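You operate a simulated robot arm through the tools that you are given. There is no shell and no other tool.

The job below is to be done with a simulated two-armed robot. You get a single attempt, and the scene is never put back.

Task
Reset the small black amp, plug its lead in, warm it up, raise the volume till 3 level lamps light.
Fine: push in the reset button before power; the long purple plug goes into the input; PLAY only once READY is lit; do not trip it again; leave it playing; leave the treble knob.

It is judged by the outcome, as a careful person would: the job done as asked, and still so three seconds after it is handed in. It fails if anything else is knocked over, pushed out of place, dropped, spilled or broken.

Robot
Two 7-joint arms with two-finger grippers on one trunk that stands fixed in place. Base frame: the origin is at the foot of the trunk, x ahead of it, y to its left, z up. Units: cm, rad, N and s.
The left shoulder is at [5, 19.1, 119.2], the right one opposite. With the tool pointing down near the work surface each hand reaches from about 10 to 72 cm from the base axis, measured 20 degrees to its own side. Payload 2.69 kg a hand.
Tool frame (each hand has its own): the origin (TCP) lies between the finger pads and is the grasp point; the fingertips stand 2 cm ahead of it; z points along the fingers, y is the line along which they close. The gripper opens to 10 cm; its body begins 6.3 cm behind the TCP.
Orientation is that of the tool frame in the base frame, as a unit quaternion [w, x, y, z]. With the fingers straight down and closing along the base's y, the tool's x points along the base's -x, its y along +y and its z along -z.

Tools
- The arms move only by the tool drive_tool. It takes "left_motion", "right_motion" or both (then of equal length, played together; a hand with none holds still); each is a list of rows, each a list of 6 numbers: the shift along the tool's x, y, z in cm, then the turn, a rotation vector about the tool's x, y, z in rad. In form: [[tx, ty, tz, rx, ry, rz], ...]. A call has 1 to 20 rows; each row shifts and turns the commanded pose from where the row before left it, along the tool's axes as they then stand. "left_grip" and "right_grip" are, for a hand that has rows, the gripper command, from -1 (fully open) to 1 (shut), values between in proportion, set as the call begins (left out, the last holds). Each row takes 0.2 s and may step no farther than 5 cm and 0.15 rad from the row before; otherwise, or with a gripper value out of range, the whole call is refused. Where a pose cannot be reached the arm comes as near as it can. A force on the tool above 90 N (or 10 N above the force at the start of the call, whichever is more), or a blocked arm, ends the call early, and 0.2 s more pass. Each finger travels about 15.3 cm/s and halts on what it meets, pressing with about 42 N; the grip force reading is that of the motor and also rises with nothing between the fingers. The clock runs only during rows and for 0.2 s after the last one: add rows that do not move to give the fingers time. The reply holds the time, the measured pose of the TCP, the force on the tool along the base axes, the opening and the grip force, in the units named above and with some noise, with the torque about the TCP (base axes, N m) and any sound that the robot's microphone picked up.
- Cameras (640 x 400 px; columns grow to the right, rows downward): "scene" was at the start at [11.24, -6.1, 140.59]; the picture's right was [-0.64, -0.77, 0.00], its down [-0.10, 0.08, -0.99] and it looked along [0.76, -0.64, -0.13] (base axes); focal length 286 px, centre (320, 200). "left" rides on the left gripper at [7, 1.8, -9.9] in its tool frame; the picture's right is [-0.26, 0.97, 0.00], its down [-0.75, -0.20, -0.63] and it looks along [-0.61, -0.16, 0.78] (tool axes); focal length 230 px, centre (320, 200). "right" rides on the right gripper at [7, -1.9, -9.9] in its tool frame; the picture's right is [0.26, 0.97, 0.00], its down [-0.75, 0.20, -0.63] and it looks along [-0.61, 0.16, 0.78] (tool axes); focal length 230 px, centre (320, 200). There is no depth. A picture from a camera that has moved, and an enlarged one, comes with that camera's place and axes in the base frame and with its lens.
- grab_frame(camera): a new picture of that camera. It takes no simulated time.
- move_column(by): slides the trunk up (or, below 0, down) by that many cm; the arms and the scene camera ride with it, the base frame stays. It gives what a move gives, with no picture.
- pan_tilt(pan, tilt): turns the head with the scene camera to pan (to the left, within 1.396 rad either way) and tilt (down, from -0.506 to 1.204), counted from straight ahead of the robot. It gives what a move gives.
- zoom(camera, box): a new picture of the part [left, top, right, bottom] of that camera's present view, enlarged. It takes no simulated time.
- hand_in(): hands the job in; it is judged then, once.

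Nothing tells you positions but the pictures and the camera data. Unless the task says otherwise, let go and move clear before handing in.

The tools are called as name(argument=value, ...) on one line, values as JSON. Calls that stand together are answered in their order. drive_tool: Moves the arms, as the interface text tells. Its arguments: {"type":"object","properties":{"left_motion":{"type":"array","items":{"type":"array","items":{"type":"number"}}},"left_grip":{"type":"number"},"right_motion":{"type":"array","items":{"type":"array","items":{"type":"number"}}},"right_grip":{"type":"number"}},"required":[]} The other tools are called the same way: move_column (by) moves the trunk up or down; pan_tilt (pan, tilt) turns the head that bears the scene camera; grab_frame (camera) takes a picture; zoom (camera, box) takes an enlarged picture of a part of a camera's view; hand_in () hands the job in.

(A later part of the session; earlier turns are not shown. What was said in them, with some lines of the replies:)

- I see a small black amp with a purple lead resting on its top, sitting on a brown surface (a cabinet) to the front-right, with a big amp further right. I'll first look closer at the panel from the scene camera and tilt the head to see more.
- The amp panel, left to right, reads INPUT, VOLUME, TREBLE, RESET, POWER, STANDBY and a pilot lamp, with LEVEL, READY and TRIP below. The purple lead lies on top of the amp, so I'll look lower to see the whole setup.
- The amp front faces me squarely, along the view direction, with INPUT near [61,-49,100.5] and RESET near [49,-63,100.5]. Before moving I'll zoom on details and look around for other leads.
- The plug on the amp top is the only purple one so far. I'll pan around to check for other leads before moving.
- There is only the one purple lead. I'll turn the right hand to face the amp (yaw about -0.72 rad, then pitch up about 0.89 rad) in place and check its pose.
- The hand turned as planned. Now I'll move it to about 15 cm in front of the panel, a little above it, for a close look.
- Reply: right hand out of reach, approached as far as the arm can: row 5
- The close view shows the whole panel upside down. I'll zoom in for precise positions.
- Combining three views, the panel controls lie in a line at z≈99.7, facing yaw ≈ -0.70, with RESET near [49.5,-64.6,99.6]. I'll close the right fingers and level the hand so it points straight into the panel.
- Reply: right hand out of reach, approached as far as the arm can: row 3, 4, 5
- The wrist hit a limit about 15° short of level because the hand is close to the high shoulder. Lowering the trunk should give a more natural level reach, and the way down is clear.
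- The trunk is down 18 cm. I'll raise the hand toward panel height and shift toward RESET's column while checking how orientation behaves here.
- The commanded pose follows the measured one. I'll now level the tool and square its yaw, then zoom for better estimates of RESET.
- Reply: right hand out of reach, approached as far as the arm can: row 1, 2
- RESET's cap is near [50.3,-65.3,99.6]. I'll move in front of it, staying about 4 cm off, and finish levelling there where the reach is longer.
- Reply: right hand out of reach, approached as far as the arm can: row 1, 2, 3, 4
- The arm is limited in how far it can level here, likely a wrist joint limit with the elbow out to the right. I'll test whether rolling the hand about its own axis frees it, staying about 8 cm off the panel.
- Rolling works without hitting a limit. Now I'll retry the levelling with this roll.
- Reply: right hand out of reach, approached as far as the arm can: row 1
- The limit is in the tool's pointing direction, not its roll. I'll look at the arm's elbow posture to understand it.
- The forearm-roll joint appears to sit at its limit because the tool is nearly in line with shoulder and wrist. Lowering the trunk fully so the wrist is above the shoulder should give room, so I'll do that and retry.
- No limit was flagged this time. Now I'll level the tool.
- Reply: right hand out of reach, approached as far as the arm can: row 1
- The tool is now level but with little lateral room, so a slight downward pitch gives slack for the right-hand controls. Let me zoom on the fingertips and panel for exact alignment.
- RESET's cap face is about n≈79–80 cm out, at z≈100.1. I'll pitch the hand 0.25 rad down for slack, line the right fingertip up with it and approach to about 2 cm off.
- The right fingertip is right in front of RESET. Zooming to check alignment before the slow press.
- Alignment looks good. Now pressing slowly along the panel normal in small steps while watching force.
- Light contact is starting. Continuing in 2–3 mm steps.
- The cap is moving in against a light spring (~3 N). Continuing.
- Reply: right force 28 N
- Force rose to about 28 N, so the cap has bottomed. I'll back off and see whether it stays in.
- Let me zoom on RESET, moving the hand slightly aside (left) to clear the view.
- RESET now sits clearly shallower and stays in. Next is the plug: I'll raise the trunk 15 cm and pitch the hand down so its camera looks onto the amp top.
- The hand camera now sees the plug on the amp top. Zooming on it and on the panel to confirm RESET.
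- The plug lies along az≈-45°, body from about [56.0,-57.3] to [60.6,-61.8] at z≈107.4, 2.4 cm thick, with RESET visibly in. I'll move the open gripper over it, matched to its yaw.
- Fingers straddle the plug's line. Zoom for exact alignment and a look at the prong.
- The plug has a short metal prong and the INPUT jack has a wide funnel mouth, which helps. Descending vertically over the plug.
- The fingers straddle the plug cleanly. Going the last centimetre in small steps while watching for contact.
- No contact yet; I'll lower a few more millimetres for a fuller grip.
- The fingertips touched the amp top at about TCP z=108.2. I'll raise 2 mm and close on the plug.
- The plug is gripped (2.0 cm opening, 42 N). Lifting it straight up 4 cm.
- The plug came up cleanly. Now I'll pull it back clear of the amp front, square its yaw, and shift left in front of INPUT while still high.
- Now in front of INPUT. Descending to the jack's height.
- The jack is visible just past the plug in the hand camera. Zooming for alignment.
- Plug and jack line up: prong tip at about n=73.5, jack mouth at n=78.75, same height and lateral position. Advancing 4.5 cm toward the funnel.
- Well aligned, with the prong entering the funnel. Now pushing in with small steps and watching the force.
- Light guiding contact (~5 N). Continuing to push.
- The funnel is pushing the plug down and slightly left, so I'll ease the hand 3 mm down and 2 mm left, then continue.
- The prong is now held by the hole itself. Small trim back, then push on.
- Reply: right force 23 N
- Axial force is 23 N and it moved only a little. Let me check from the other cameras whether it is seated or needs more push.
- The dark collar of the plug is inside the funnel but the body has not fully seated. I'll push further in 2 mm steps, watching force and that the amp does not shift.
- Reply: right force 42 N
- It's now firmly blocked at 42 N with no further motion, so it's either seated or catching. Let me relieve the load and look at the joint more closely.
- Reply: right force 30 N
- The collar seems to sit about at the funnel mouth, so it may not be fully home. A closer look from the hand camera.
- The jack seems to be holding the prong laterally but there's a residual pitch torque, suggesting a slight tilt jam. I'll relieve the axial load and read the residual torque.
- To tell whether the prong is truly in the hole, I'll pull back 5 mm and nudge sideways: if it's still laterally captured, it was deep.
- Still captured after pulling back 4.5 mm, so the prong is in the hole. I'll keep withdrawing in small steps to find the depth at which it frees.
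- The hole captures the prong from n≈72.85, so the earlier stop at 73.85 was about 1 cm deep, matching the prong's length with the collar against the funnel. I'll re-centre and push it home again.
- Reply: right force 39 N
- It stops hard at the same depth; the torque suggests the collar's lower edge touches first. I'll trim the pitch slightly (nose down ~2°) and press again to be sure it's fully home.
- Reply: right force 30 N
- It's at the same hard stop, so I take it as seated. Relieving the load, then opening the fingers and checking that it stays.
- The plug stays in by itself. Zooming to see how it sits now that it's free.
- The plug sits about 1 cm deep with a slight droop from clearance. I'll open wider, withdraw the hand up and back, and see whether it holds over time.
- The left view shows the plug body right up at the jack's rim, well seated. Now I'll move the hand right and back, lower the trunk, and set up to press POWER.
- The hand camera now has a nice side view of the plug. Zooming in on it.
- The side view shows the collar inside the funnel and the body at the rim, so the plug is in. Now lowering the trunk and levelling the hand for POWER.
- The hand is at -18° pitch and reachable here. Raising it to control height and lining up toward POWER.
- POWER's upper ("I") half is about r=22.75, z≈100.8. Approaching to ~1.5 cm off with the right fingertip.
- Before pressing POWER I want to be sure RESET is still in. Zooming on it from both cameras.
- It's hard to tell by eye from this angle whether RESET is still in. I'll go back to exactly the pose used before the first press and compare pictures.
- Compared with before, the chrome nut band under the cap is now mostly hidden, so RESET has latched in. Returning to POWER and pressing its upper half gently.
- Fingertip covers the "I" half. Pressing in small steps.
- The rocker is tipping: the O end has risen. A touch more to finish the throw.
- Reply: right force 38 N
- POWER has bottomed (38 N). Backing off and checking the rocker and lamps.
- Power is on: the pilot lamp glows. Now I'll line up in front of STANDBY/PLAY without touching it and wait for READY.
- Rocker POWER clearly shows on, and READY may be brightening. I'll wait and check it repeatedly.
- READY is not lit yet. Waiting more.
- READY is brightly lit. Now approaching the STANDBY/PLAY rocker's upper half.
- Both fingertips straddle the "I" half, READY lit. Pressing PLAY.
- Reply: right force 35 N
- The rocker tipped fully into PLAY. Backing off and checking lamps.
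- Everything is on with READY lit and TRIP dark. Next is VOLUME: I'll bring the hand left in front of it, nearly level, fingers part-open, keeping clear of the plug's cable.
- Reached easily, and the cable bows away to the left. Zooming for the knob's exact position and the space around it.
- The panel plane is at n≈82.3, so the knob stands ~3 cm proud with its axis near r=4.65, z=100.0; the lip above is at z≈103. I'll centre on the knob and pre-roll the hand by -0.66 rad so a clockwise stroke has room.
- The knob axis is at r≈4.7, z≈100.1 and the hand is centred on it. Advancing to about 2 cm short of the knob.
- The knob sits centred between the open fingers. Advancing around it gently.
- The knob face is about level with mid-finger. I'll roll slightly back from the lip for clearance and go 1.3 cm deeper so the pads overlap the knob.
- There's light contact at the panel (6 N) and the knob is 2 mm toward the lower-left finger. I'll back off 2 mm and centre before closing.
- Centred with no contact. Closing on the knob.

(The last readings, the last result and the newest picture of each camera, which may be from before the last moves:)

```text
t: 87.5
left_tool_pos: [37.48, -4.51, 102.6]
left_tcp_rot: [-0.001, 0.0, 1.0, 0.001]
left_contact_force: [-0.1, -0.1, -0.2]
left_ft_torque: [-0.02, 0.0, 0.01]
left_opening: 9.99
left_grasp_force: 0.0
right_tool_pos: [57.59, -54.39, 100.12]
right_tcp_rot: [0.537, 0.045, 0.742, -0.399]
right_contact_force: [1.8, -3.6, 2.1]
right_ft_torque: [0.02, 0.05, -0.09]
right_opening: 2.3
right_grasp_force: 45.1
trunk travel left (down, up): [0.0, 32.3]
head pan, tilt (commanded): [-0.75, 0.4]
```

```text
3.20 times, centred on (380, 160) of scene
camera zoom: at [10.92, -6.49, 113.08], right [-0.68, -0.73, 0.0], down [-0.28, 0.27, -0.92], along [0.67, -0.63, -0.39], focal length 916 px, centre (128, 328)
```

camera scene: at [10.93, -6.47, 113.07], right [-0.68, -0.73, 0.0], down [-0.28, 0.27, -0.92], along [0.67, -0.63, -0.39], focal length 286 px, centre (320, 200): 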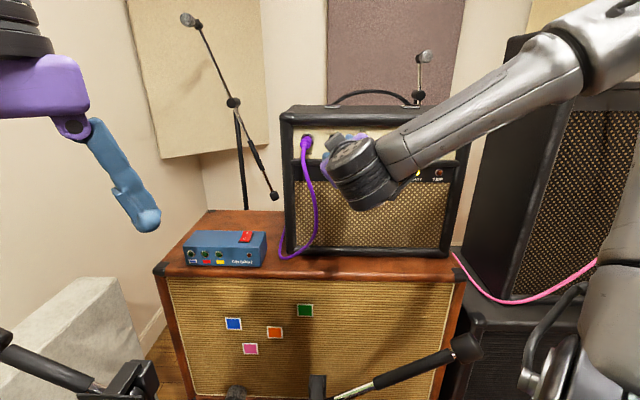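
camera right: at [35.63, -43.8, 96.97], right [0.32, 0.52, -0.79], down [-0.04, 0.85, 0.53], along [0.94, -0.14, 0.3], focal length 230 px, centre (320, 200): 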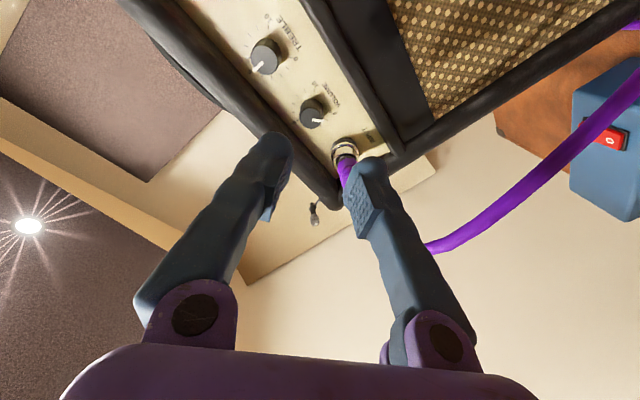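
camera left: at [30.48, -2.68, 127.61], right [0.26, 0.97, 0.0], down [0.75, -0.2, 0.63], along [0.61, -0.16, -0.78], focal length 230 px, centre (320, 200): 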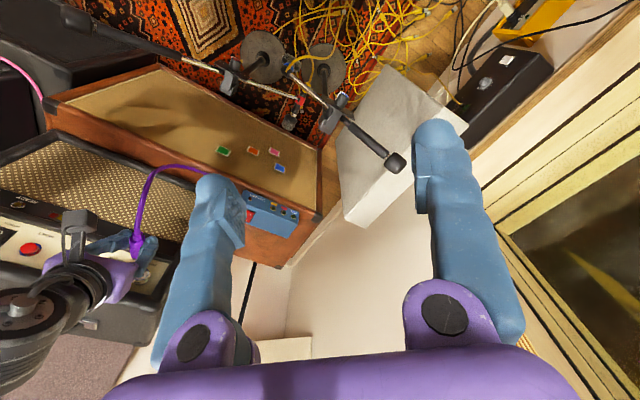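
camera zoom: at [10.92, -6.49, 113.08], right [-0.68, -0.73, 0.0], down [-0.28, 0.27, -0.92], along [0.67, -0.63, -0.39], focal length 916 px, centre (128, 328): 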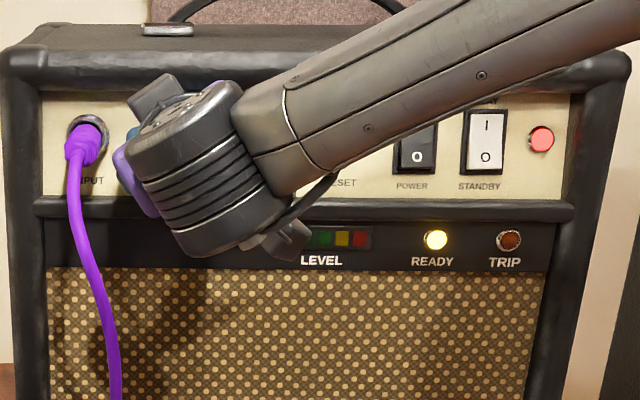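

Knob gripped (2.3 cm). Turning clockwise in small steps and watching the LEVEL lamps.

drive_tool(right_motion=[[0, 0, 0, 0, 0, 0.12], [0, 0, 0, 0, 0, 0.12], [0, 0, 0, 0, 0, 0.12], [0, 0, 0, 0, 0, 0.12], [0, 0, 0, 0, 0, 0]])

zoom(camera="right", box=[220, 70, 420, 220])

zoom(camera="scene", box=[280, 100, 480, 220])

```text
t: 88.7
left_tool_pos: [37.37, -4.35, 102.71]
left_tcp_rot: [0.0, 0.0, 1.0, 0.0]
left_contact_force: [0.1, -0.3, 1.1]
left_ft_torque: [0.0, 0.01, 0.01]
left_opening: 9.97
left_grasp_force: 0.0
right_tool_pos: [57.45, -54.2, 100.02]
right_tcp_rot: [0.617, 0.22, 0.71, -0.259]
right_contact_force: [-5.1, -3.9, 2.0]
right_ft_torque: [-0.31, -0.28, -0.19]
right_opening: 2.24
right_grasp_force: 44.8
trunk travel left (down, up): [0.0, 32.3]
head pan, tilt (commanded): [-0.75, 0.4]
```

```text
2.67 times, centred on (320, 145) of right
camera zoom: at [47.6, -49.45, 94.53], right [0.58, 0.74, -0.35], down [-0.24, 0.56, 0.79], along [0.78, -0.37, 0.5], focal length 614 px, centre (320, 347)
```

zoom: 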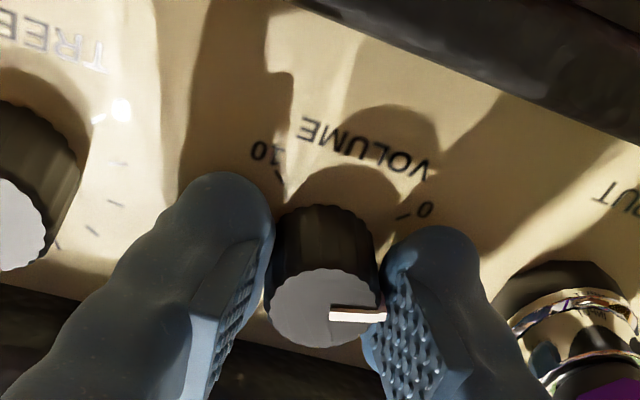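

```text
3.20 times, centred on (380, 160) of scene
camera zoom: at [10.85, -6.49, 113.09], right [-0.68, -0.73, 0.0], down [-0.28, 0.27, -0.92], along [0.67, -0.63, -0.39], focal length 916 px, centre (128, 328)
```

zoom: 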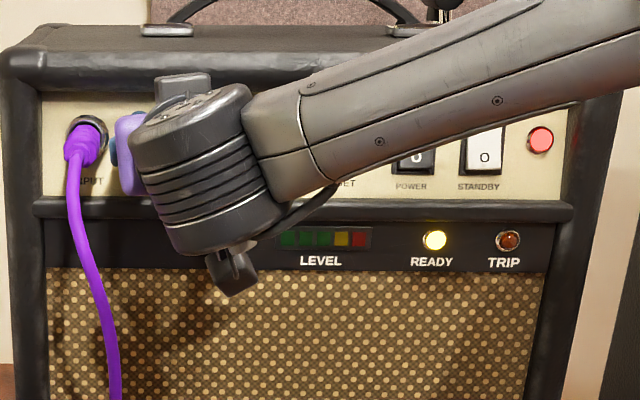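

The knob turns with the hand (volume about 1). Continuing.

drive_tool(right_motion=[[0, 0, 0, 0, 0, 0.12], [0, 0, 0, 0, 0, 0.12], [0, 0, 0, 0, 0, 0.12], [0, 0, 0, 0, 0, 0]])

zoom(camera="right", box=[220, 70, 420, 220])

zoom(camera="scene", box=[280, 100, 480, 220])

```text
t: 89.7
left_tool_pos: [37.43, -4.47, 102.67]
left_tcp_rot: [0.0, 0.001, 1.0, 0.0]
left_contact_force: [0.7, 0.4, -0.4]
left_ft_torque: [0.02, 0.01, 0.05]
left_opening: 9.98
left_grasp_force: 0.1
right_tool_pos: [57.49, -54.26, 100.04]
right_tcp_rot: [0.653, 0.344, 0.659, -0.144]
right_contact_force: [-6.1, -2.9, 0.0]
right_ft_torque: [-0.29, -0.18, -0.31]
right_opening: 2.28
right_grasp_force: 44.9
trunk travel left (down, up): [0.0, 32.3]
head pan, tilt (commanded): [-0.75, 0.4]
```

```text
2.67 times, centred on (320, 145) of right
camera zoom: at [49.18, -47.48, 94.04], right [0.64, 0.76, 0.0], down [-0.42, 0.35, 0.84], along [0.64, -0.54, 0.54], focal length 614 px, centre (320, 347)
```

zoom: 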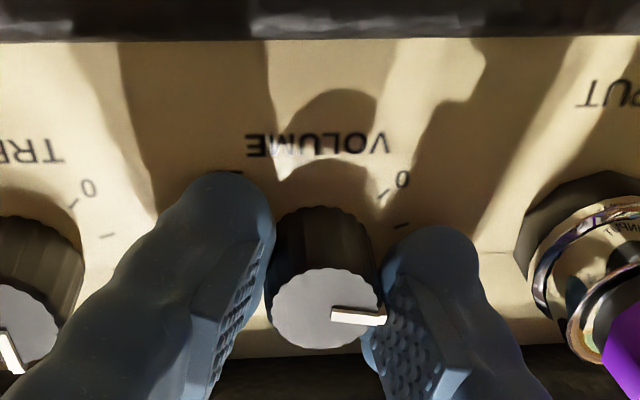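

```text
3.20 times, centred on (380, 160) of scene
camera zoom: at [10.85, -6.51, 113.08], right [-0.68, -0.73, 0.0], down [-0.28, 0.27, -0.92], along [0.67, -0.63, -0.39], focal length 916 px, centre (128, 328)
```

zoom: 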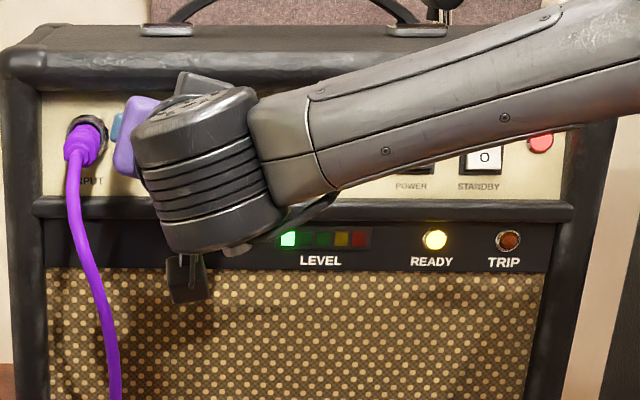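

The first LEVEL lamp is lit, so the lead is working. Continuing in smaller steps.

drive_tool(right_motion=[[0, 0, 0, 0, 0, 0.12], [0, 0, 0, 0, 0, 0.12], [0, 0, 0, 0, 0, 0]])

zoom(camera="scene", box=[280, 100, 480, 220])

grab_frame(camera="right")

```text
t: 90.5
left_tool_pos: [37.32, -4.44, 102.73]
left_tcp_rot: [0.0, -0.001, 1.0, 0.0]
left_contact_force: [0.2, -0.2, 0.0]
left_ft_torque: [0.0, -0.02, -0.03]
left_opening: 10.02
left_grasp_force: 0.1
right_tool_pos: [57.43, -54.38, 100.16]
right_tcp_rot: [0.666, 0.421, 0.613, -0.066]
right_contact_force: [-12.1, -2.5, -0.6]
right_ft_torque: [-0.45, -0.24, -0.62]
right_opening: 2.24
right_grasp_force: 45.0
trunk travel left (down, up): [0.0, 32.3]
head pan, tilt (commanded): [-0.75, 0.4]
```

```text
3.20 times, centred on (380, 160) of scene
camera zoom: at [10.82, -6.51, 113.09], right [-0.68, -0.73, 0.0], down [-0.28, 0.27, -0.92], along [0.67, -0.63, -0.39], focal length 916 px, centre (128, 328)
```

zoom: 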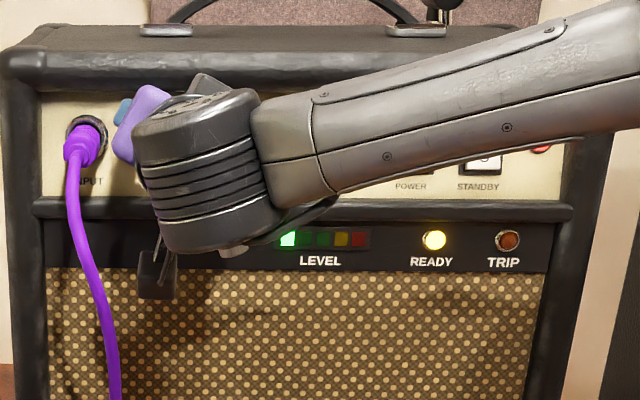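

```text
taken
camera right: at [50.3, -46.18, 94.24], right [0.65, 0.73, 0.24], down [-0.54, 0.21, 0.82], along [0.54, -0.66, 0.53], focal length 230 px, centre (320, 200)
```

right: 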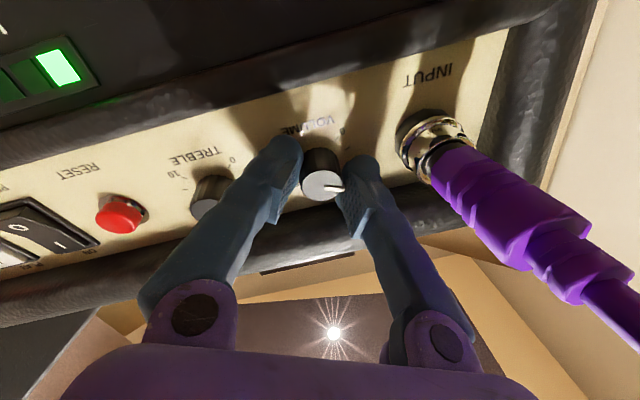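

Still one lamp at about 62° of turn (volume ≈2.3). I'll release, roll the hand back in place around the knob, and regrip for another stroke.

drive_tool(right_motion=[[0, 0, 0, 0, 0, 0], [0, 0, 0, 0, 0, 0]], right_grip=0.34)

zoom(camera="right", box=[220, 90, 420, 240])

zoom(camera="scene", box=[280, 100, 480, 220])

```text
t: 91.1
left_tool_pos: [37.27, -4.36, 102.68]
left_tcp_rot: [0.001, 0.0, 1.0, -0.001]
left_contact_force: [-0.7, 1.0, 0.2]
left_ft_torque: [-0.04, 0.05, 0.02]
left_opening: 9.99
left_grasp_force: 0.0
right_tool_pos: [57.63, -54.26, 100.12]
right_tcp_rot: [0.665, 0.421, 0.613, -0.066]
right_contact_force: [-0.3, 0.4, 0.1]
right_ft_torque: [0.0, 0.0, -0.01]
right_opening: 3.34
right_grasp_force: 0.1
trunk travel left (down, up): [0.0, 32.3]
head pan, tilt (commanded): [-0.75, 0.4]
```

```text
2.67 times, centred on (320, 165) of right
camera zoom: at [50.4, -46.13, 94.22], right [0.64, 0.73, 0.24], down [-0.54, 0.21, 0.82], along [0.54, -0.65, 0.53], focal length 614 px, centre (320, 293)
```

zoom: 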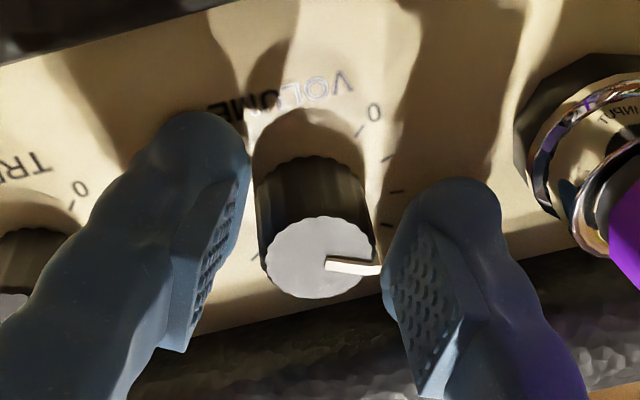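

```text
3.20 times, centred on (380, 160) of scene
camera zoom: at [10.93, -6.48, 113.08], right [-0.68, -0.73, 0.0], down [-0.28, 0.27, -0.92], along [0.67, -0.63, -0.39], focal length 916 px, centre (128, 328)
```

zoom: 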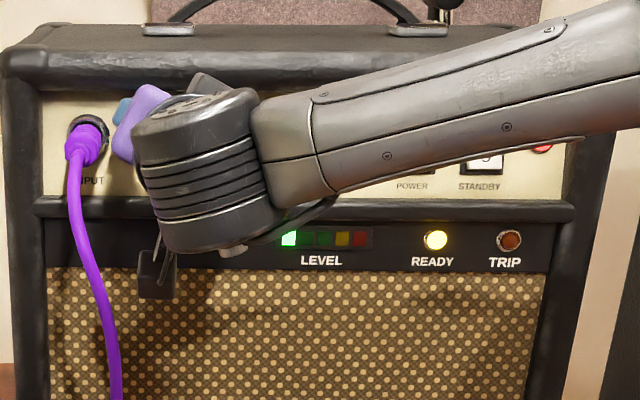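

Well centred and free. Rolling back for the second stroke.

drive_tool(right_motion=[[0, 0, 0, 0, 0, -0.135], [0, 0, 0, 0, 0, -0.135], [0, 0, 0, 0, 0, -0.135], [0, 0, 0, 0, 0, -0.135], [0, 0, 0, 0, 0, -0.135], [0, 0, 0, 0, 0, -0.135], [0, 0, 0, 0, 0, -0.135], [0, 0, 0, 0, 0, -0.135], [0, 0, 0, 0, 0, 0]])

zoom(camera="right", box=[220, 70, 420, 220])

zoom(camera="scene", box=[280, 100, 480, 220])

```text
t: 93.1
left_tool_pos: [37.39, -4.43, 102.61]
left_tcp_rot: [0.0, 0.0, 1.0, 0.0]
left_contact_force: [0.1, 0.0, -0.2]
left_ft_torque: [-0.02, 0.01, -0.02]
left_opening: 9.99
left_grasp_force: 0.0
right_tool_pos: [57.59, -54.33, 100.06]
right_tcp_rot: [0.536, 0.044, 0.742, -0.4]
right_contact_force: [0.2, 0.3, 0.4]
right_ft_torque: [-0.02, -0.01, -0.05]
right_opening: 3.27
right_grasp_force: 0.0
trunk travel left (down, up): [0.0, 32.3]
head pan, tilt (commanded): [-0.75, 0.4]
```

```text
2.67 times, centred on (320, 145) of right
camera zoom: at [45.98, -51.72, 96.44], right [0.37, 0.56, -0.74], down [-0.06, 0.81, 0.58], along [0.93, -0.17, 0.34], focal length 614 px, centre (320, 347)
```

zoom: 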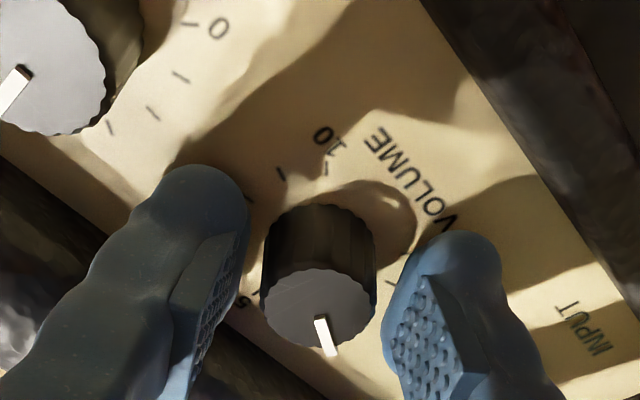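

```text
3.20 times, centred on (380, 160) of scene
camera zoom: at [10.93, -6.47, 113.07], right [-0.68, -0.73, 0.0], down [-0.28, 0.27, -0.92], along [0.67, -0.63, -0.39], focal length 916 px, centre (128, 328)
```

zoom: 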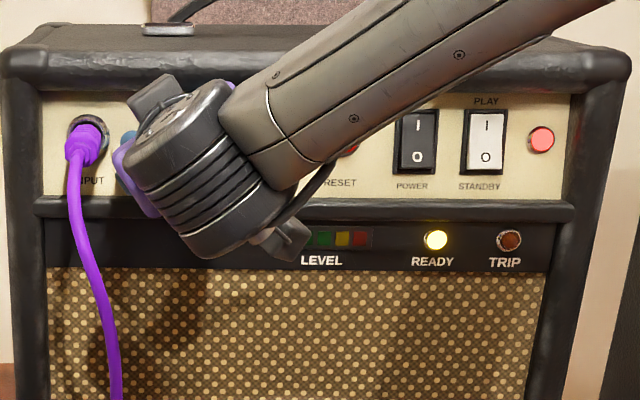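

Rolled back without disturbing the knob. Gripping again and turning on carefully.

drive_tool(right_motion=[[0, 0, 0, 0, 0, 0], [0, 0, 0, 0, 0, 0]], right_grip=1)

drive_tool(right_motion=[[0, 0, 0, 0, 0, 0.12], [0, 0, 0, 0, 0, 0.12], [0, 0, 0, 0, 0, 0.12], [0, 0, 0, 0, 0, 0.1], [0, 0, 0, 0, 0, 0]])

zoom(camera="scene", box=[280, 100, 480, 220])

zoom(camera="right", box=[220, 70, 420, 220])

```text
t: 93.7
left_tool_pos: [37.36, -4.36, 102.6]
left_tcp_rot: [0.0, 0.0, 1.0, 0.0]
left_contact_force: [0.8, -0.1, 0.0]
left_ft_torque: [-0.02, -0.03, 0.03]
left_opening: 10.0
left_grasp_force: 0.0
right_tool_pos: [57.54, -54.34, 100.15]
right_tcp_rot: [0.537, 0.045, 0.742, -0.4]
right_contact_force: [0.7, -1.9, 2.6]
right_ft_torque: [-0.04, 0.03, -0.15]
right_opening: 2.28
right_grasp_force: 45.0
trunk travel left (down, up): [0.0, 32.3]
head pan, tilt (commanded): [-0.75, 0.4]
```

```text
t: 94.9
left_tool_pos: [37.32, -4.28, 102.75]
left_tcp_rot: [0.001, 0.0, 1.0, 0.0]
left_contact_force: [1.0, -0.1, -0.2]
left_ft_torque: [0.01, 0.01, 0.0]
left_opening: 9.97
left_grasp_force: 0.0
right_tool_pos: [57.43, -54.35, 100.1]
right_tcp_rot: [0.614, 0.214, 0.712, -0.265]
right_contact_force: [-6.6, -2.1, 0.8]
right_ft_torque: [-0.42, -0.37, -0.14]
right_opening: 2.29
right_grasp_force: 44.6
trunk travel left (down, up): [0.0, 32.3]
head pan, tilt (commanded): [-0.75, 0.4]
```

```text
3.20 times, centred on (380, 160) of scene
camera zoom: at [10.85, -6.49, 113.08], right [-0.68, -0.73, 0.0], down [-0.28, 0.27, -0.92], along [0.67, -0.63, -0.39], focal length 916 px, centre (128, 328)
```

zoom: 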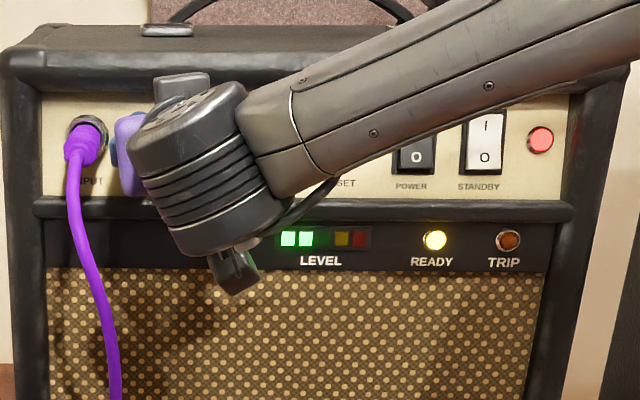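

```text
2.67 times, centred on (320, 145) of right
camera zoom: at [47.53, -49.56, 94.59], right [0.57, 0.74, -0.37], down [-0.24, 0.57, 0.78], along [0.79, -0.36, 0.5], focal length 614 px, centre (320, 347)
```

zoom: 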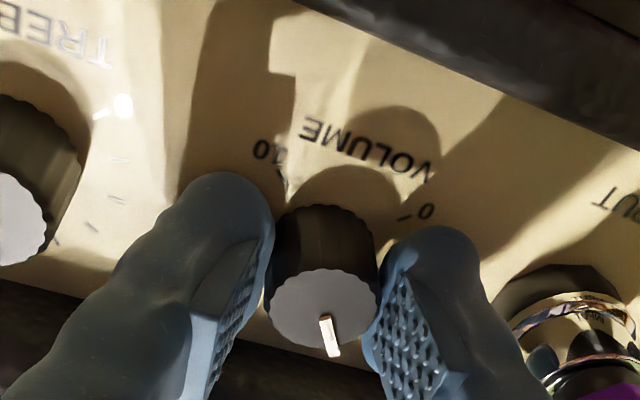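

Two lamps are lit. Continuing in small steps towards the third.

drive_tool(right_motion=[[0, 0, 0, 0, 0, 0.1], [0, 0, 0, 0, 0, 0.1], [0, 0, 0, 0, 0, 0]])

zoom(camera="scene", box=[280, 100, 480, 220])

```text
t: 95.7
left_tool_pos: [37.42, -4.44, 102.69]
left_tcp_rot: [0.001, 0.0, 1.0, 0.0]
left_contact_force: [0.1, 0.1, -0.4]
left_ft_torque: [0.0, 0.0, -0.01]
left_opening: 9.99
left_grasp_force: 0.1
right_tool_pos: [57.51, -54.37, 100.27]
right_tcp_rot: [0.637, 0.284, 0.687, -0.203]
right_contact_force: [-8.7, -2.0, 0.9]
right_ft_torque: [-0.22, -0.13, -0.29]
right_opening: 2.29
right_grasp_force: 44.8
trunk travel left (down, up): [0.0, 32.3]
head pan, tilt (commanded): [-0.75, 0.4]
```

```text
3.20 times, centred on (380, 160) of scene
camera zoom: at [10.83, -6.49, 113.09], right [-0.68, -0.73, 0.0], down [-0.28, 0.27, -0.92], along [0.67, -0.63, -0.39], focal length 916 px, centre (128, 328)
```

zoom: 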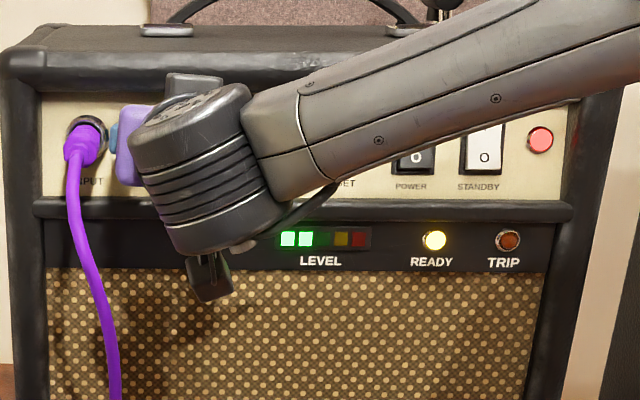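

drive_tool(right_motion=[[0, 0, 0, 0, 0, 0.1], [0, 0, 0, 0, 0, 0.1], [0, 0, 0, 0, 0, 0]])

zoom(camera="scene", box=[280, 100, 480, 220])

```text
t: 96.5
left_tool_pos: [37.34, -4.32, 102.67]
left_tcp_rot: [0.001, 0.001, 1.0, 0.001]
left_contact_force: [-0.1, 0.5, -0.5]
left_ft_torque: [0.01, -0.01, 0.04]
left_opening: 10.02
left_grasp_force: 0.1
right_tool_pos: [57.49, -54.37, 100.09]
right_tcp_rot: [0.654, 0.352, 0.655, -0.138]
right_contact_force: [-11.1, -1.9, -0.5]
right_ft_torque: [-0.27, -0.12, -0.36]
right_opening: 2.27
right_grasp_force: 45.6
trunk travel left (down, up): [0.0, 32.3]
head pan, tilt (commanded): [-0.75, 0.4]
```

```text
3.20 times, centred on (380, 160) of scene
camera zoom: at [10.83, -6.51, 113.09], right [-0.68, -0.73, 0.0], down [-0.28, 0.27, -0.92], along [0.67, -0.63, -0.39], focal length 916 px, centre (128, 328)
```

zoom: 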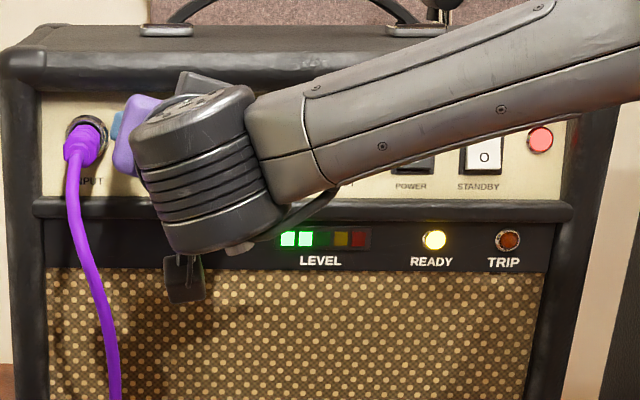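

drive_tool(right_motion=[[0, 0, 0, 0, 0, 0.1], [0, 0, 0, 0, 0, 0.1], [0, 0, 0, 0, 0, 0]])

zoom(camera="scene", box=[280, 100, 480, 220])

zoom(camera="right", box=[220, 70, 420, 220])

```text
t: 97.3
left_tool_pos: [37.34, -4.45, 102.66]
left_tcp_rot: [0.0, 0.0, 1.0, 0.0]
left_contact_force: [-0.4, 0.2, 0.9]
left_ft_torque: [-0.01, 0.01, 0.02]
left_opening: 10.02
left_grasp_force: 0.1
right_tool_pos: [57.48, -54.48, 100.01]
right_tcp_rot: [0.665, 0.415, 0.617, -0.071]
right_contact_force: [-10.8, -4.7, -2.6]
right_ft_torque: [-0.36, -0.19, -0.51]
right_opening: 2.26
right_grasp_force: 44.8
trunk travel left (down, up): [0.0, 32.3]
head pan, tilt (commanded): [-0.75, 0.4]
```

```text
3.20 times, centred on (380, 160) of scene
camera zoom: at [10.84, -6.54, 113.08], right [-0.68, -0.73, 0.0], down [-0.28, 0.27, -0.92], along [0.67, -0.63, -0.39], focal length 916 px, centre (128, 328)
```

zoom: 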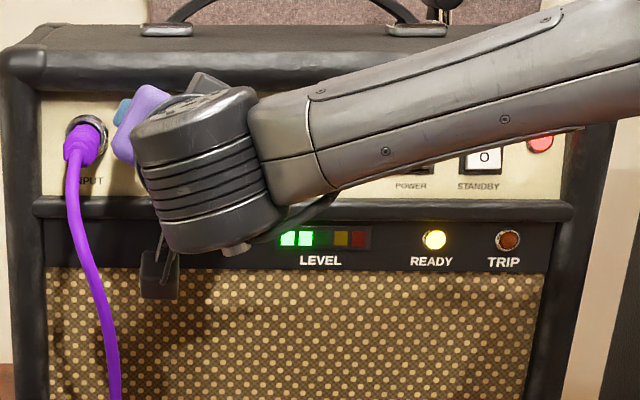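

```text
2.67 times, centred on (320, 145) of right
camera zoom: at [50.23, -46.31, 94.23], right [0.65, 0.73, 0.22], down [-0.53, 0.22, 0.82], along [0.55, -0.65, 0.53], focal length 614 px, centre (320, 347)
```

zoom: 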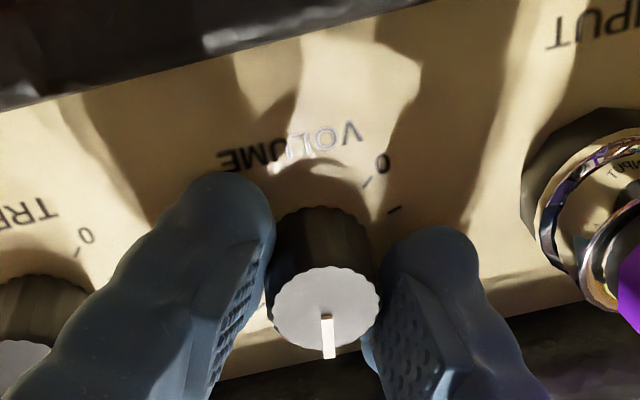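

Volume is near 4.5 with two lamps. I'll regrip for a third stroke.

drive_tool(right_motion=[[0, 0, 0, 0, 0, 0], [0, 0, 0, 0, 0, 0]], right_grip=0.34)

drive_tool(right_motion=[[0, 0, 0, 0, 0, -0.135], [0, 0, 0, 0, 0, -0.135], [0, 0, 0, 0, 0, -0.135], [0, 0, 0, 0, 0, -0.135], [0, 0, 0, 0, 0, -0.135], [0, 0, 0, 0, 0, -0.135], [0, 0, 0, 0, 0, 0]])

zoom(camera="right", box=[220, 70, 420, 220])

zoom(camera="scene", box=[280, 100, 480, 220])

```text
t: 97.9
left_tool_pos: [37.42, -4.4, 102.55]
left_tcp_rot: [0.0, 0.0, 1.0, 0.0]
left_contact_force: [-0.3, -0.6, 0.5]
left_ft_torque: [-0.03, -0.02, 0.0]
left_opening: 9.99
left_grasp_force: 0.0
right_tool_pos: [57.49, -54.22, 100.06]
right_tcp_rot: [0.665, 0.413, 0.618, -0.072]
right_contact_force: [0.2, -0.3, -0.2]
right_ft_torque: [0.05, 0.02, -0.03]
right_opening: 3.32
right_grasp_force: 0.0
trunk travel left (down, up): [0.0, 32.3]
head pan, tilt (commanded): [-0.75, 0.4]
```

```text
t: 99.5
left_tool_pos: [37.42, -4.49, 102.69]
left_tcp_rot: [0.0, 0.0, 1.0, 0.0]
left_contact_force: [0.2, -0.2, -0.6]
left_ft_torque: [0.02, -0.01, 0.03]
left_opening: 9.99
left_grasp_force: 0.1
right_tool_pos: [57.56, -54.34, 100.03]
right_tcp_rot: [0.582, 0.137, 0.731, -0.329]
right_contact_force: [-0.8, 0.7, -0.7]
right_ft_torque: [-0.02, -0.05, 0.0]
right_opening: 3.3
right_grasp_force: 0.1
trunk travel left (down, up): [0.0, 32.3]
head pan, tilt (commanded): [-0.75, 0.4]
```

```text
2.67 times, centred on (320, 145) of right
camera zoom: at [46.79, -50.6, 95.27], right [0.49, 0.67, -0.55], down [-0.15, 0.69, 0.71], along [0.86, -0.27, 0.44], focal length 614 px, centre (320, 347)
```

zoom: 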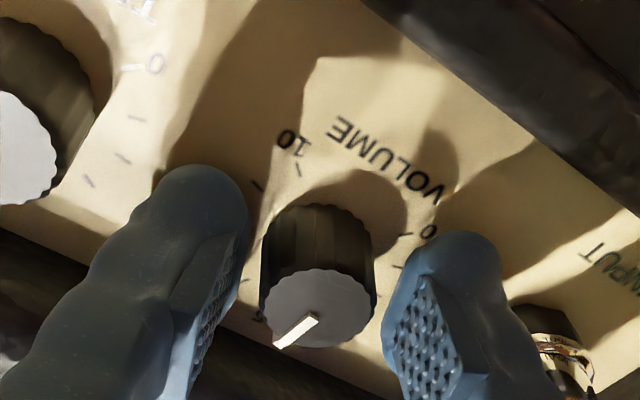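

```text
3.20 times, centred on (380, 160) of scene
camera zoom: at [10.93, -6.47, 113.07], right [-0.68, -0.73, 0.0], down [-0.28, 0.27, -0.92], along [0.67, -0.63, -0.39], focal length 916 px, centre (128, 328)
```

zoom: 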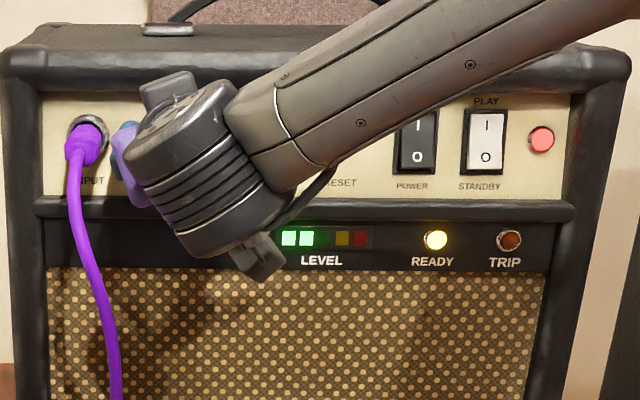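

All five lamps are visible from here. Gripping and turning in fine steps.

drive_tool(right_motion=[[0, 0, 0, 0, 0, 0], [0, 0, 0, 0, 0, 0]], right_grip=1)

drive_tool(right_motion=[[0, 0, 0, 0, 0, 0.08], [0, 0, 0, 0, 0, 0.08], [0, 0, 0, 0, 0, 0]])

zoom(camera="scene", box=[280, 100, 480, 220])

```text
t: 100.1
left_tool_pos: [37.36, -4.47, 102.66]
left_tcp_rot: [0.0, 0.0, 1.0, 0.0]
left_contact_force: [-0.1, -0.6, 0.1]
left_ft_torque: [0.03, 0.01, 0.03]
left_opening: 10.02
left_grasp_force: 0.1
right_tool_pos: [57.59, -54.41, 100.14]
right_tcp_rot: [0.582, 0.139, 0.73, -0.33]
right_contact_force: [-0.2, -5.4, 2.4]
right_ft_torque: [-0.02, 0.04, -0.12]
right_opening: 2.28
right_grasp_force: 44.5
trunk travel left (down, up): [0.0, 32.3]
head pan, tilt (commanded): [-0.75, 0.4]
```

```text
t: 100.9
left_tool_pos: [37.37, -4.46, 102.63]
left_tcp_rot: [0.001, 0.0, 1.0, 0.0]
left_contact_force: [0.0, -0.1, 0.0]
left_ft_torque: [0.0, 0.03, 0.01]
left_opening: 9.98
left_grasp_force: 0.1
right_tool_pos: [57.54, -54.39, 100.08]
right_tcp_rot: [0.607, 0.197, 0.717, -0.281]
right_contact_force: [-0.9, -6.6, 4.0]
right_ft_torque: [-0.36, -0.36, -0.09]
right_opening: 2.3
right_grasp_force: 44.8
trunk travel left (down, up): [0.0, 32.3]
head pan, tilt (commanded): [-0.75, 0.4]
```

```text
3.20 times, centred on (380, 160) of scene
camera zoom: at [10.88, -6.51, 113.08], right [-0.68, -0.73, 0.0], down [-0.28, 0.27, -0.92], along [0.67, -0.63, -0.39], focal length 916 px, centre (128, 328)
```

zoom: 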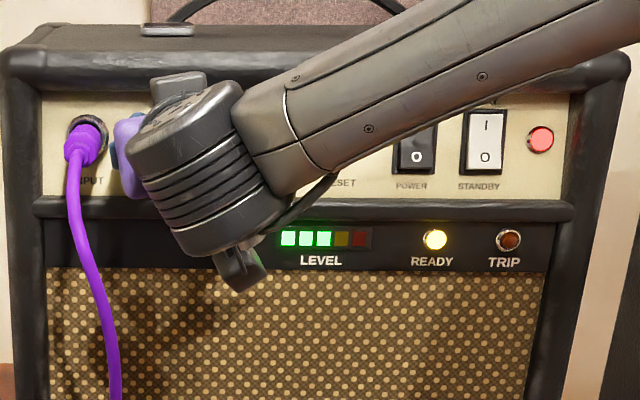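

Three lamps are lit. I'll add a small margin (~10°) so it's not on the threshold, then check.

drive_tool(right_motion=[[0, 0, 0, 0, 0, 0.08], [0, 0, 0, 0, 0, 0.08], [0, 0, 0, 0, 0, 0]])

zoom(camera="scene", box=[280, 100, 480, 220])

zoom(camera="right", box=[220, 70, 420, 220])

```text
t: 101.7
left_tool_pos: [37.27, -4.45, 102.73]
left_tcp_rot: [-0.001, 0.0, 1.0, 0.0]
left_contact_force: [0.7, -0.4, 0.7]
left_ft_torque: [0.0, -0.03, 0.04]
left_opening: 10.0
left_grasp_force: 0.1
right_tool_pos: [57.47, -54.37, 100.04]
right_tcp_rot: [0.629, 0.252, 0.699, -0.231]
right_contact_force: [-4.6, -7.2, 4.6]
right_ft_torque: [-0.39, -0.35, -0.19]
right_opening: 2.26
right_grasp_force: 44.8
trunk travel left (down, up): [0.0, 32.3]
head pan, tilt (commanded): [-0.75, 0.4]
```

```text
3.20 times, centred on (380, 160) of scene
camera zoom: at [10.85, -6.51, 113.09], right [-0.68, -0.73, 0.0], down [-0.28, 0.27, -0.92], along [0.67, -0.63, -0.39], focal length 916 px, centre (128, 328)
```

zoom: 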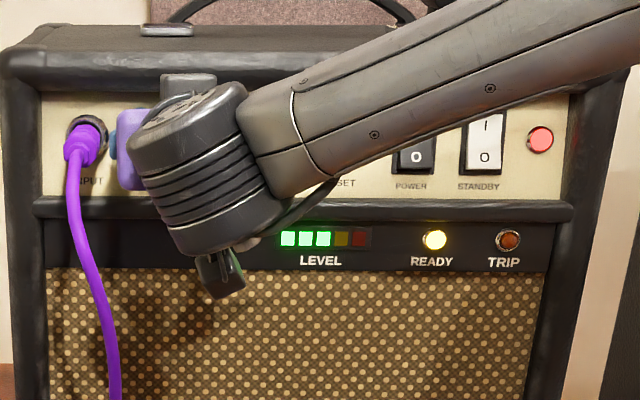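

```text
2.67 times, centred on (320, 145) of right
camera zoom: at [48.02, -49.0, 94.34], right [0.6, 0.76, -0.26], down [-0.29, 0.51, 0.81], along [0.75, -0.41, 0.52], focal length 614 px, centre (320, 347)
```

zoom: 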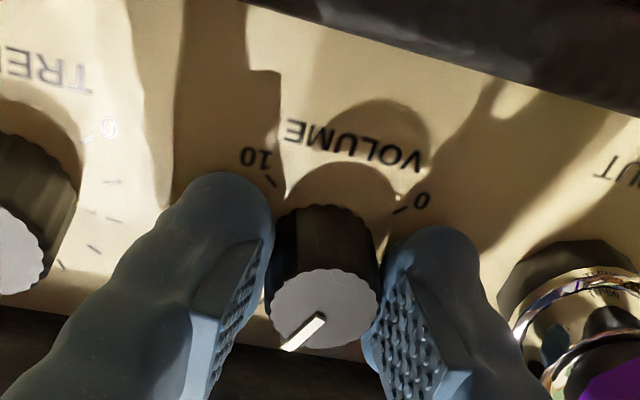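

Holding at three lamps with a margin. Releasing the knob and backing straight out.

drive_tool(right_motion=[[0, 0, 0, 0, 0, 0], [0, 0, 0, 0, 0, 0]], right_grip=0.34)

zoom(camera="right", box=[220, 70, 420, 220])

drive_tool(right_motion=[[0.052, 0, -0.497, 0, 0, 0], [0.104, 0, -0.994, 0, 0, 0], [0.21, 0, -1.99, 0, 0, 0], [0.42, 0, -3.98, 0, 0, 0], [0.42, 0, -3.98, 0, 0, 0], [0, 0, 0, 0, 0, 0]])

grab_frame(camera="right")

zoom(camera="scene", box=[280, 100, 480, 220])

```text
t: 102.3
left_tool_pos: [37.37, -4.32, 102.65]
left_tcp_rot: [0.0, 0.0, 1.0, 0.0]
left_contact_force: [-0.3, 0.6, 0.6]
left_ft_torque: [-0.04, -0.01, 0.01]
left_opening: 10.02
left_grasp_force: 0.0
right_tool_pos: [57.58, -54.23, 100.05]
right_tcp_rot: [0.627, 0.251, 0.7, -0.231]
right_contact_force: [-0.8, 0.3, 0.0]
right_ft_torque: [-0.03, -0.01, 0.02]
right_opening: 3.32
right_grasp_force: 0.0
trunk travel left (down, up): [0.0, 32.3]
head pan, tilt (commanded): [-0.75, 0.4]
```

```text
2.67 times, centred on (320, 145) of right
camera zoom: at [48.07, -48.94, 94.28], right [0.6, 0.76, -0.26], down [-0.29, 0.51, 0.81], along [0.75, -0.41, 0.52], focal length 614 px, centre (320, 347)
```

zoom: 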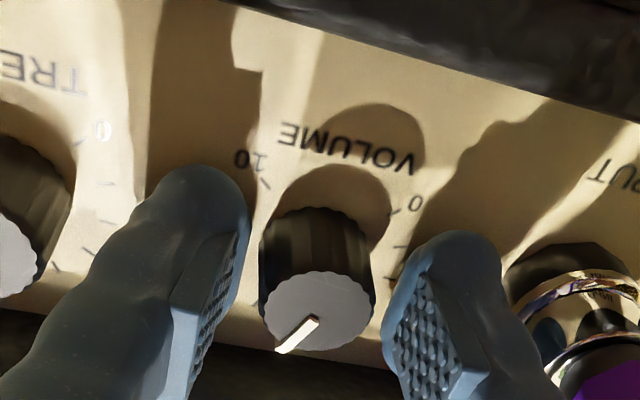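

```text
t: 103.7
left_tool_pos: [37.36, -4.47, 102.76]
left_tcp_rot: [0.0, 0.0, 1.0, 0.0]
left_contact_force: [0.7, 0.9, -0.2]
left_ft_torque: [-0.01, -0.01, 0.0]
left_opening: 10.03
left_grasp_force: 0.0
right_tool_pos: [48.79, -46.89, 100.06]
right_tcp_rot: [0.626, 0.253, 0.7, -0.232]
right_contact_force: [0.2, -0.6, 0.2]
right_ft_torque: [0.0, 0.0, -0.04]
right_opening: 3.28
right_grasp_force: 0.1
trunk travel left (down, up): [0.0, 32.3]
head pan, tilt (commanded): [-0.75, 0.4]
```

```text
taken
camera right: at [39.25, -41.51, 94.32], right [0.6, 0.76, -0.26], down [-0.28, 0.51, 0.81], along [0.75, -0.41, 0.52], focal length 230 px, centre (320, 200)
```

right: 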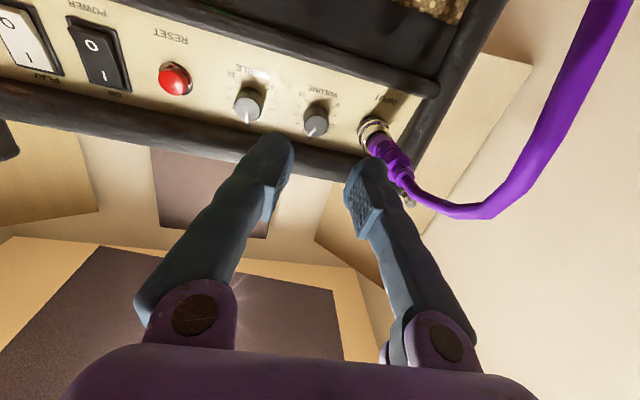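

```text
3.20 times, centred on (380, 160) of scene
camera zoom: at [10.92, -6.47, 113.07], right [-0.68, -0.73, 0.0], down [-0.28, 0.27, -0.92], along [0.67, -0.63, -0.39], focal length 916 px, centre (128, 328)
```

zoom: 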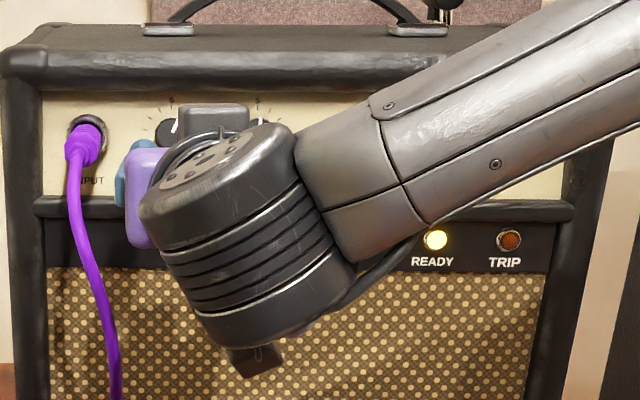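

Clear of the knob. Moving the hand away to the right to see the whole panel.

drive_tool(right_motion=[[0.1, -4.5, -1, 0, 0.08, 0], [0.1, -4.5, -1, 0, 0.08, 0], [0.1, -4.5, -1, 0, 0, 0], [0.1, -4.5, 0, 0, 0, 0], [0.1, -4.5, 0, 0, 0, 0], [2.5, -3, 0, 0, 0, 0], [0, 0, 0, 0, 0, 0]])

grab_frame(camera="scene")

zoom(camera="scene", box=[280, 100, 480, 220])

grab_frame(camera="left")

```text
t: 105.3
left_tool_pos: [37.47, -4.42, 102.64]
left_tcp_rot: [-0.001, 0.0, 1.0, 0.0]
left_contact_force: [0.2, 0.6, 0.6]
left_ft_torque: [-0.01, -0.01, -0.03]
left_opening: 10.0
left_grasp_force: 0.1
right_tool_pos: [29.5, -63.97, 97.83]
right_tcp_rot: [0.569, 0.269, 0.748, -0.21]
right_contact_force: [-0.9, 0.4, -0.4]
right_ft_torque: [-0.01, 0.0, 0.03]
right_opening: 3.32
right_grasp_force: 0.2
trunk travel left (down, up): [0.0, 32.3]
head pan, tilt (commanded): [-0.75, 0.4]
```

```text
taken
camera scene: at [10.91, -6.49, 113.07], right [-0.68, -0.73, 0.0], down [-0.28, 0.27, -0.92], along [0.67, -0.63, -0.39], focal length 286 px, centre (320, 200)
```

scene: 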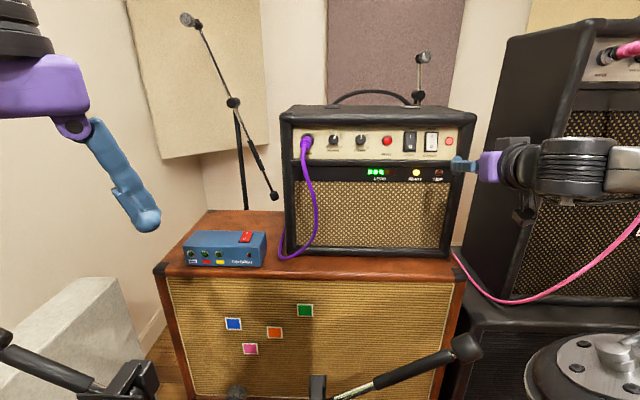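

```text
3.20 times, centred on (380, 160) of scene
camera zoom: at [10.91, -6.49, 113.07], right [-0.68, -0.73, 0.0], down [-0.28, 0.27, -0.92], along [0.67, -0.63, -0.39], focal length 916 px, centre (128, 328)
```

zoom: 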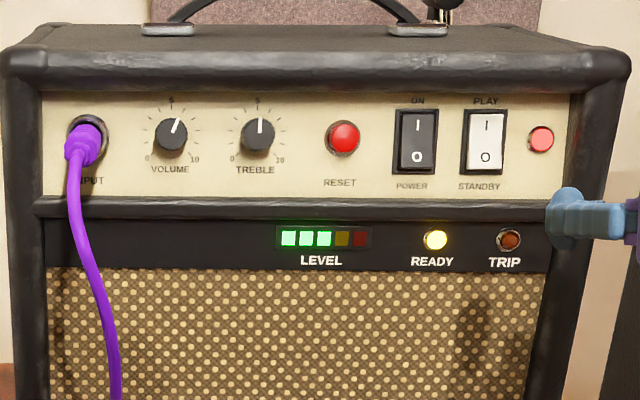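

```text
taken
camera left: at [30.49, -2.71, 112.6], right [0.26, 0.97, 0.0], down [0.75, -0.2, 0.63], along [0.61, -0.16, -0.78], focal length 230 px, centre (320, 200)
```

left: 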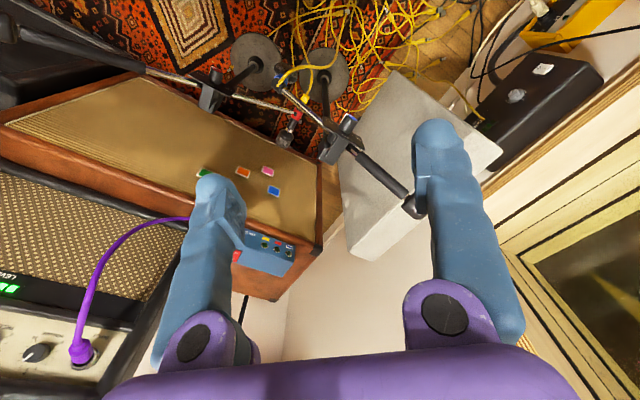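

Three green LEVEL lamps are lit, READY on, TRIP dark, PLAY and POWER on, treble unmoved at 5. I'll wait a few seconds to make sure everything stays so.

drive_tool(right_motion=[[0.3, -2, -1, 0, 0, 0], [0, 0, 0, 0, 0, 0], [0, 0, 0, 0, 0, 0], [0, 0, 0, 0, 0, 0], [0, 0, 0, 0, 0, 0], [0, 0, 0, 0, 0, 0], [0, 0, 0, 0, 0, 0], [0, 0, 0, 0, 0, 0], [0, 0, 0, 0, 0, 0], [0, 0, 0, 0, 0, 0], [0, 0, 0, 0, 0, 0], [0, 0, 0, 0, 0, 0], [0, 0, 0, 0, 0, 0], [0, 0, 0, 0, 0, 0], [0, 0, 0, 0, 0, 0], [0, 0, 0, 0, 0, 0], [0, 0, 0, 0, 0, 0], [0, 0, 0, 0, 0, 0], [0, 0, 0, 0, 0, 0], [0, 0, 0, 0, 0, 0]])

zoom(camera="scene", box=[280, 100, 480, 220])

zoom(camera="scene", box=[285, 115, 345, 165])

zoom(camera="left", box=[20, 310, 130, 380])

```text
t: 109.5
left_tool_pos: [37.49, -4.37, 102.67]
left_tcp_rot: [0.001, 0.0, 1.0, 0.0]
left_contact_force: [0.0, -0.2, 0.0]
left_ft_torque: [0.0, -0.03, 0.01]
left_opening: 9.99
left_grasp_force: 0.0
right_tool_pos: [27.47, -64.85, 97.98]
right_tcp_rot: [0.57, 0.269, 0.747, -0.211]
right_contact_force: [-0.4, -0.8, -0.5]
right_ft_torque: [-0.03, 0.01, 0.01]
right_opening: 3.32
right_grasp_force: 0.0
trunk travel left (down, up): [0.0, 32.3]
head pan, tilt (commanded): [-0.75, 0.4]
```

```text
3.20 times, centred on (380, 160) of scene
camera zoom: at [10.93, -6.48, 113.07], right [-0.68, -0.73, 0.0], down [-0.28, 0.27, -0.92], along [0.67, -0.63, -0.39], focal length 916 px, centre (128, 328)
```

zoom: 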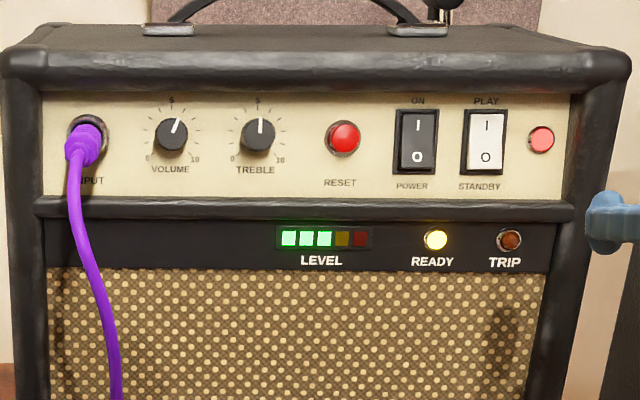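

```text
8.00 times, centred on (315, 140) of scene
camera zoom: at [10.93, -6.48, 113.07], right [-0.68, -0.73, 0.0], down [-0.28, 0.27, -0.92], along [0.67, -0.63, -0.39], focal length 2290 px, centre (360, 680)
```

zoom: 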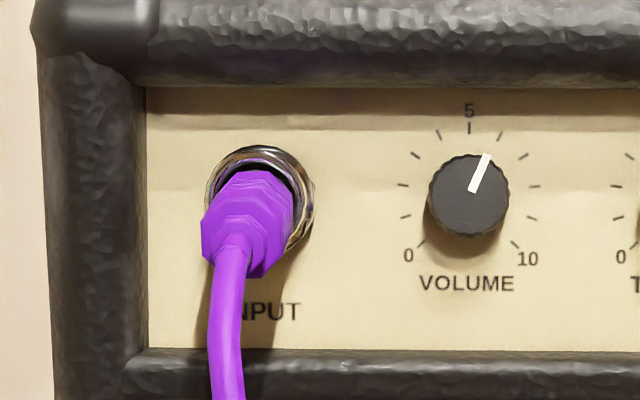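

```text
5.71 times, centred on (75, 345) of left
camera zoom: at [30.5, -2.69, 112.6], right [0.26, 0.97, 0.0], down [0.75, -0.2, 0.63], along [0.61, -0.16, -0.78], focal length 1315 px, centre (1720, -629)
```

zoom: 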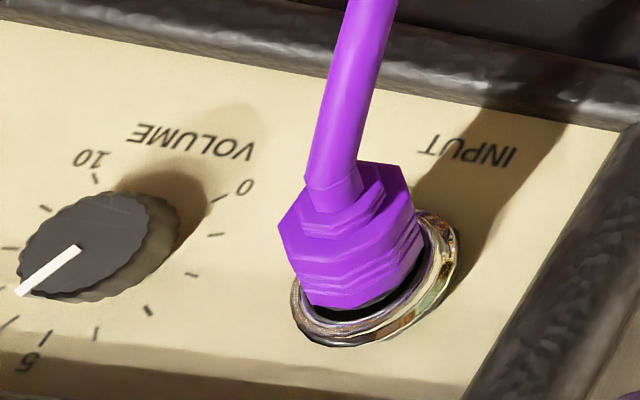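

All has stayed steady: the plug is in INPUT, RESET is in, POWER and PLAY are on, READY is lit, exactly three LEVEL lamps are lit, TRIP is dark, and both hands are clear. Handing in.

hand_in()

```text
The job is handed in.
```

The small black amp is reset, plugged in, warmed up and playing with three level lamps lit. I handed it in at that state.

- **Reset:** I pushed the button in before power, and the photos show it stayed in. The robot picked up no click to confirm it latched, but the amp powered up and has not tripped.
- **Lead:** The purple plug is in the input, with its collar inside the jack. It hangs slightly to the left because there is a little play in the hole. It has not moved since I let go, and the level lamps respond to it.
- **Warm-up:** Power went on first, and I switched to PLAY only after READY lit, about 9 seconds later.
- **Volume:** It is just past 5. The third lamp came on just under 5, so I added a small margin.
- **Treble and trip:** The treble knob is still at 5, and the TRIP lamp is dark.

After the last adjustment I watched it for several seconds and nothing changed. I saw nothing knocked over or pushed out of place, and both hands are clear of the amp.
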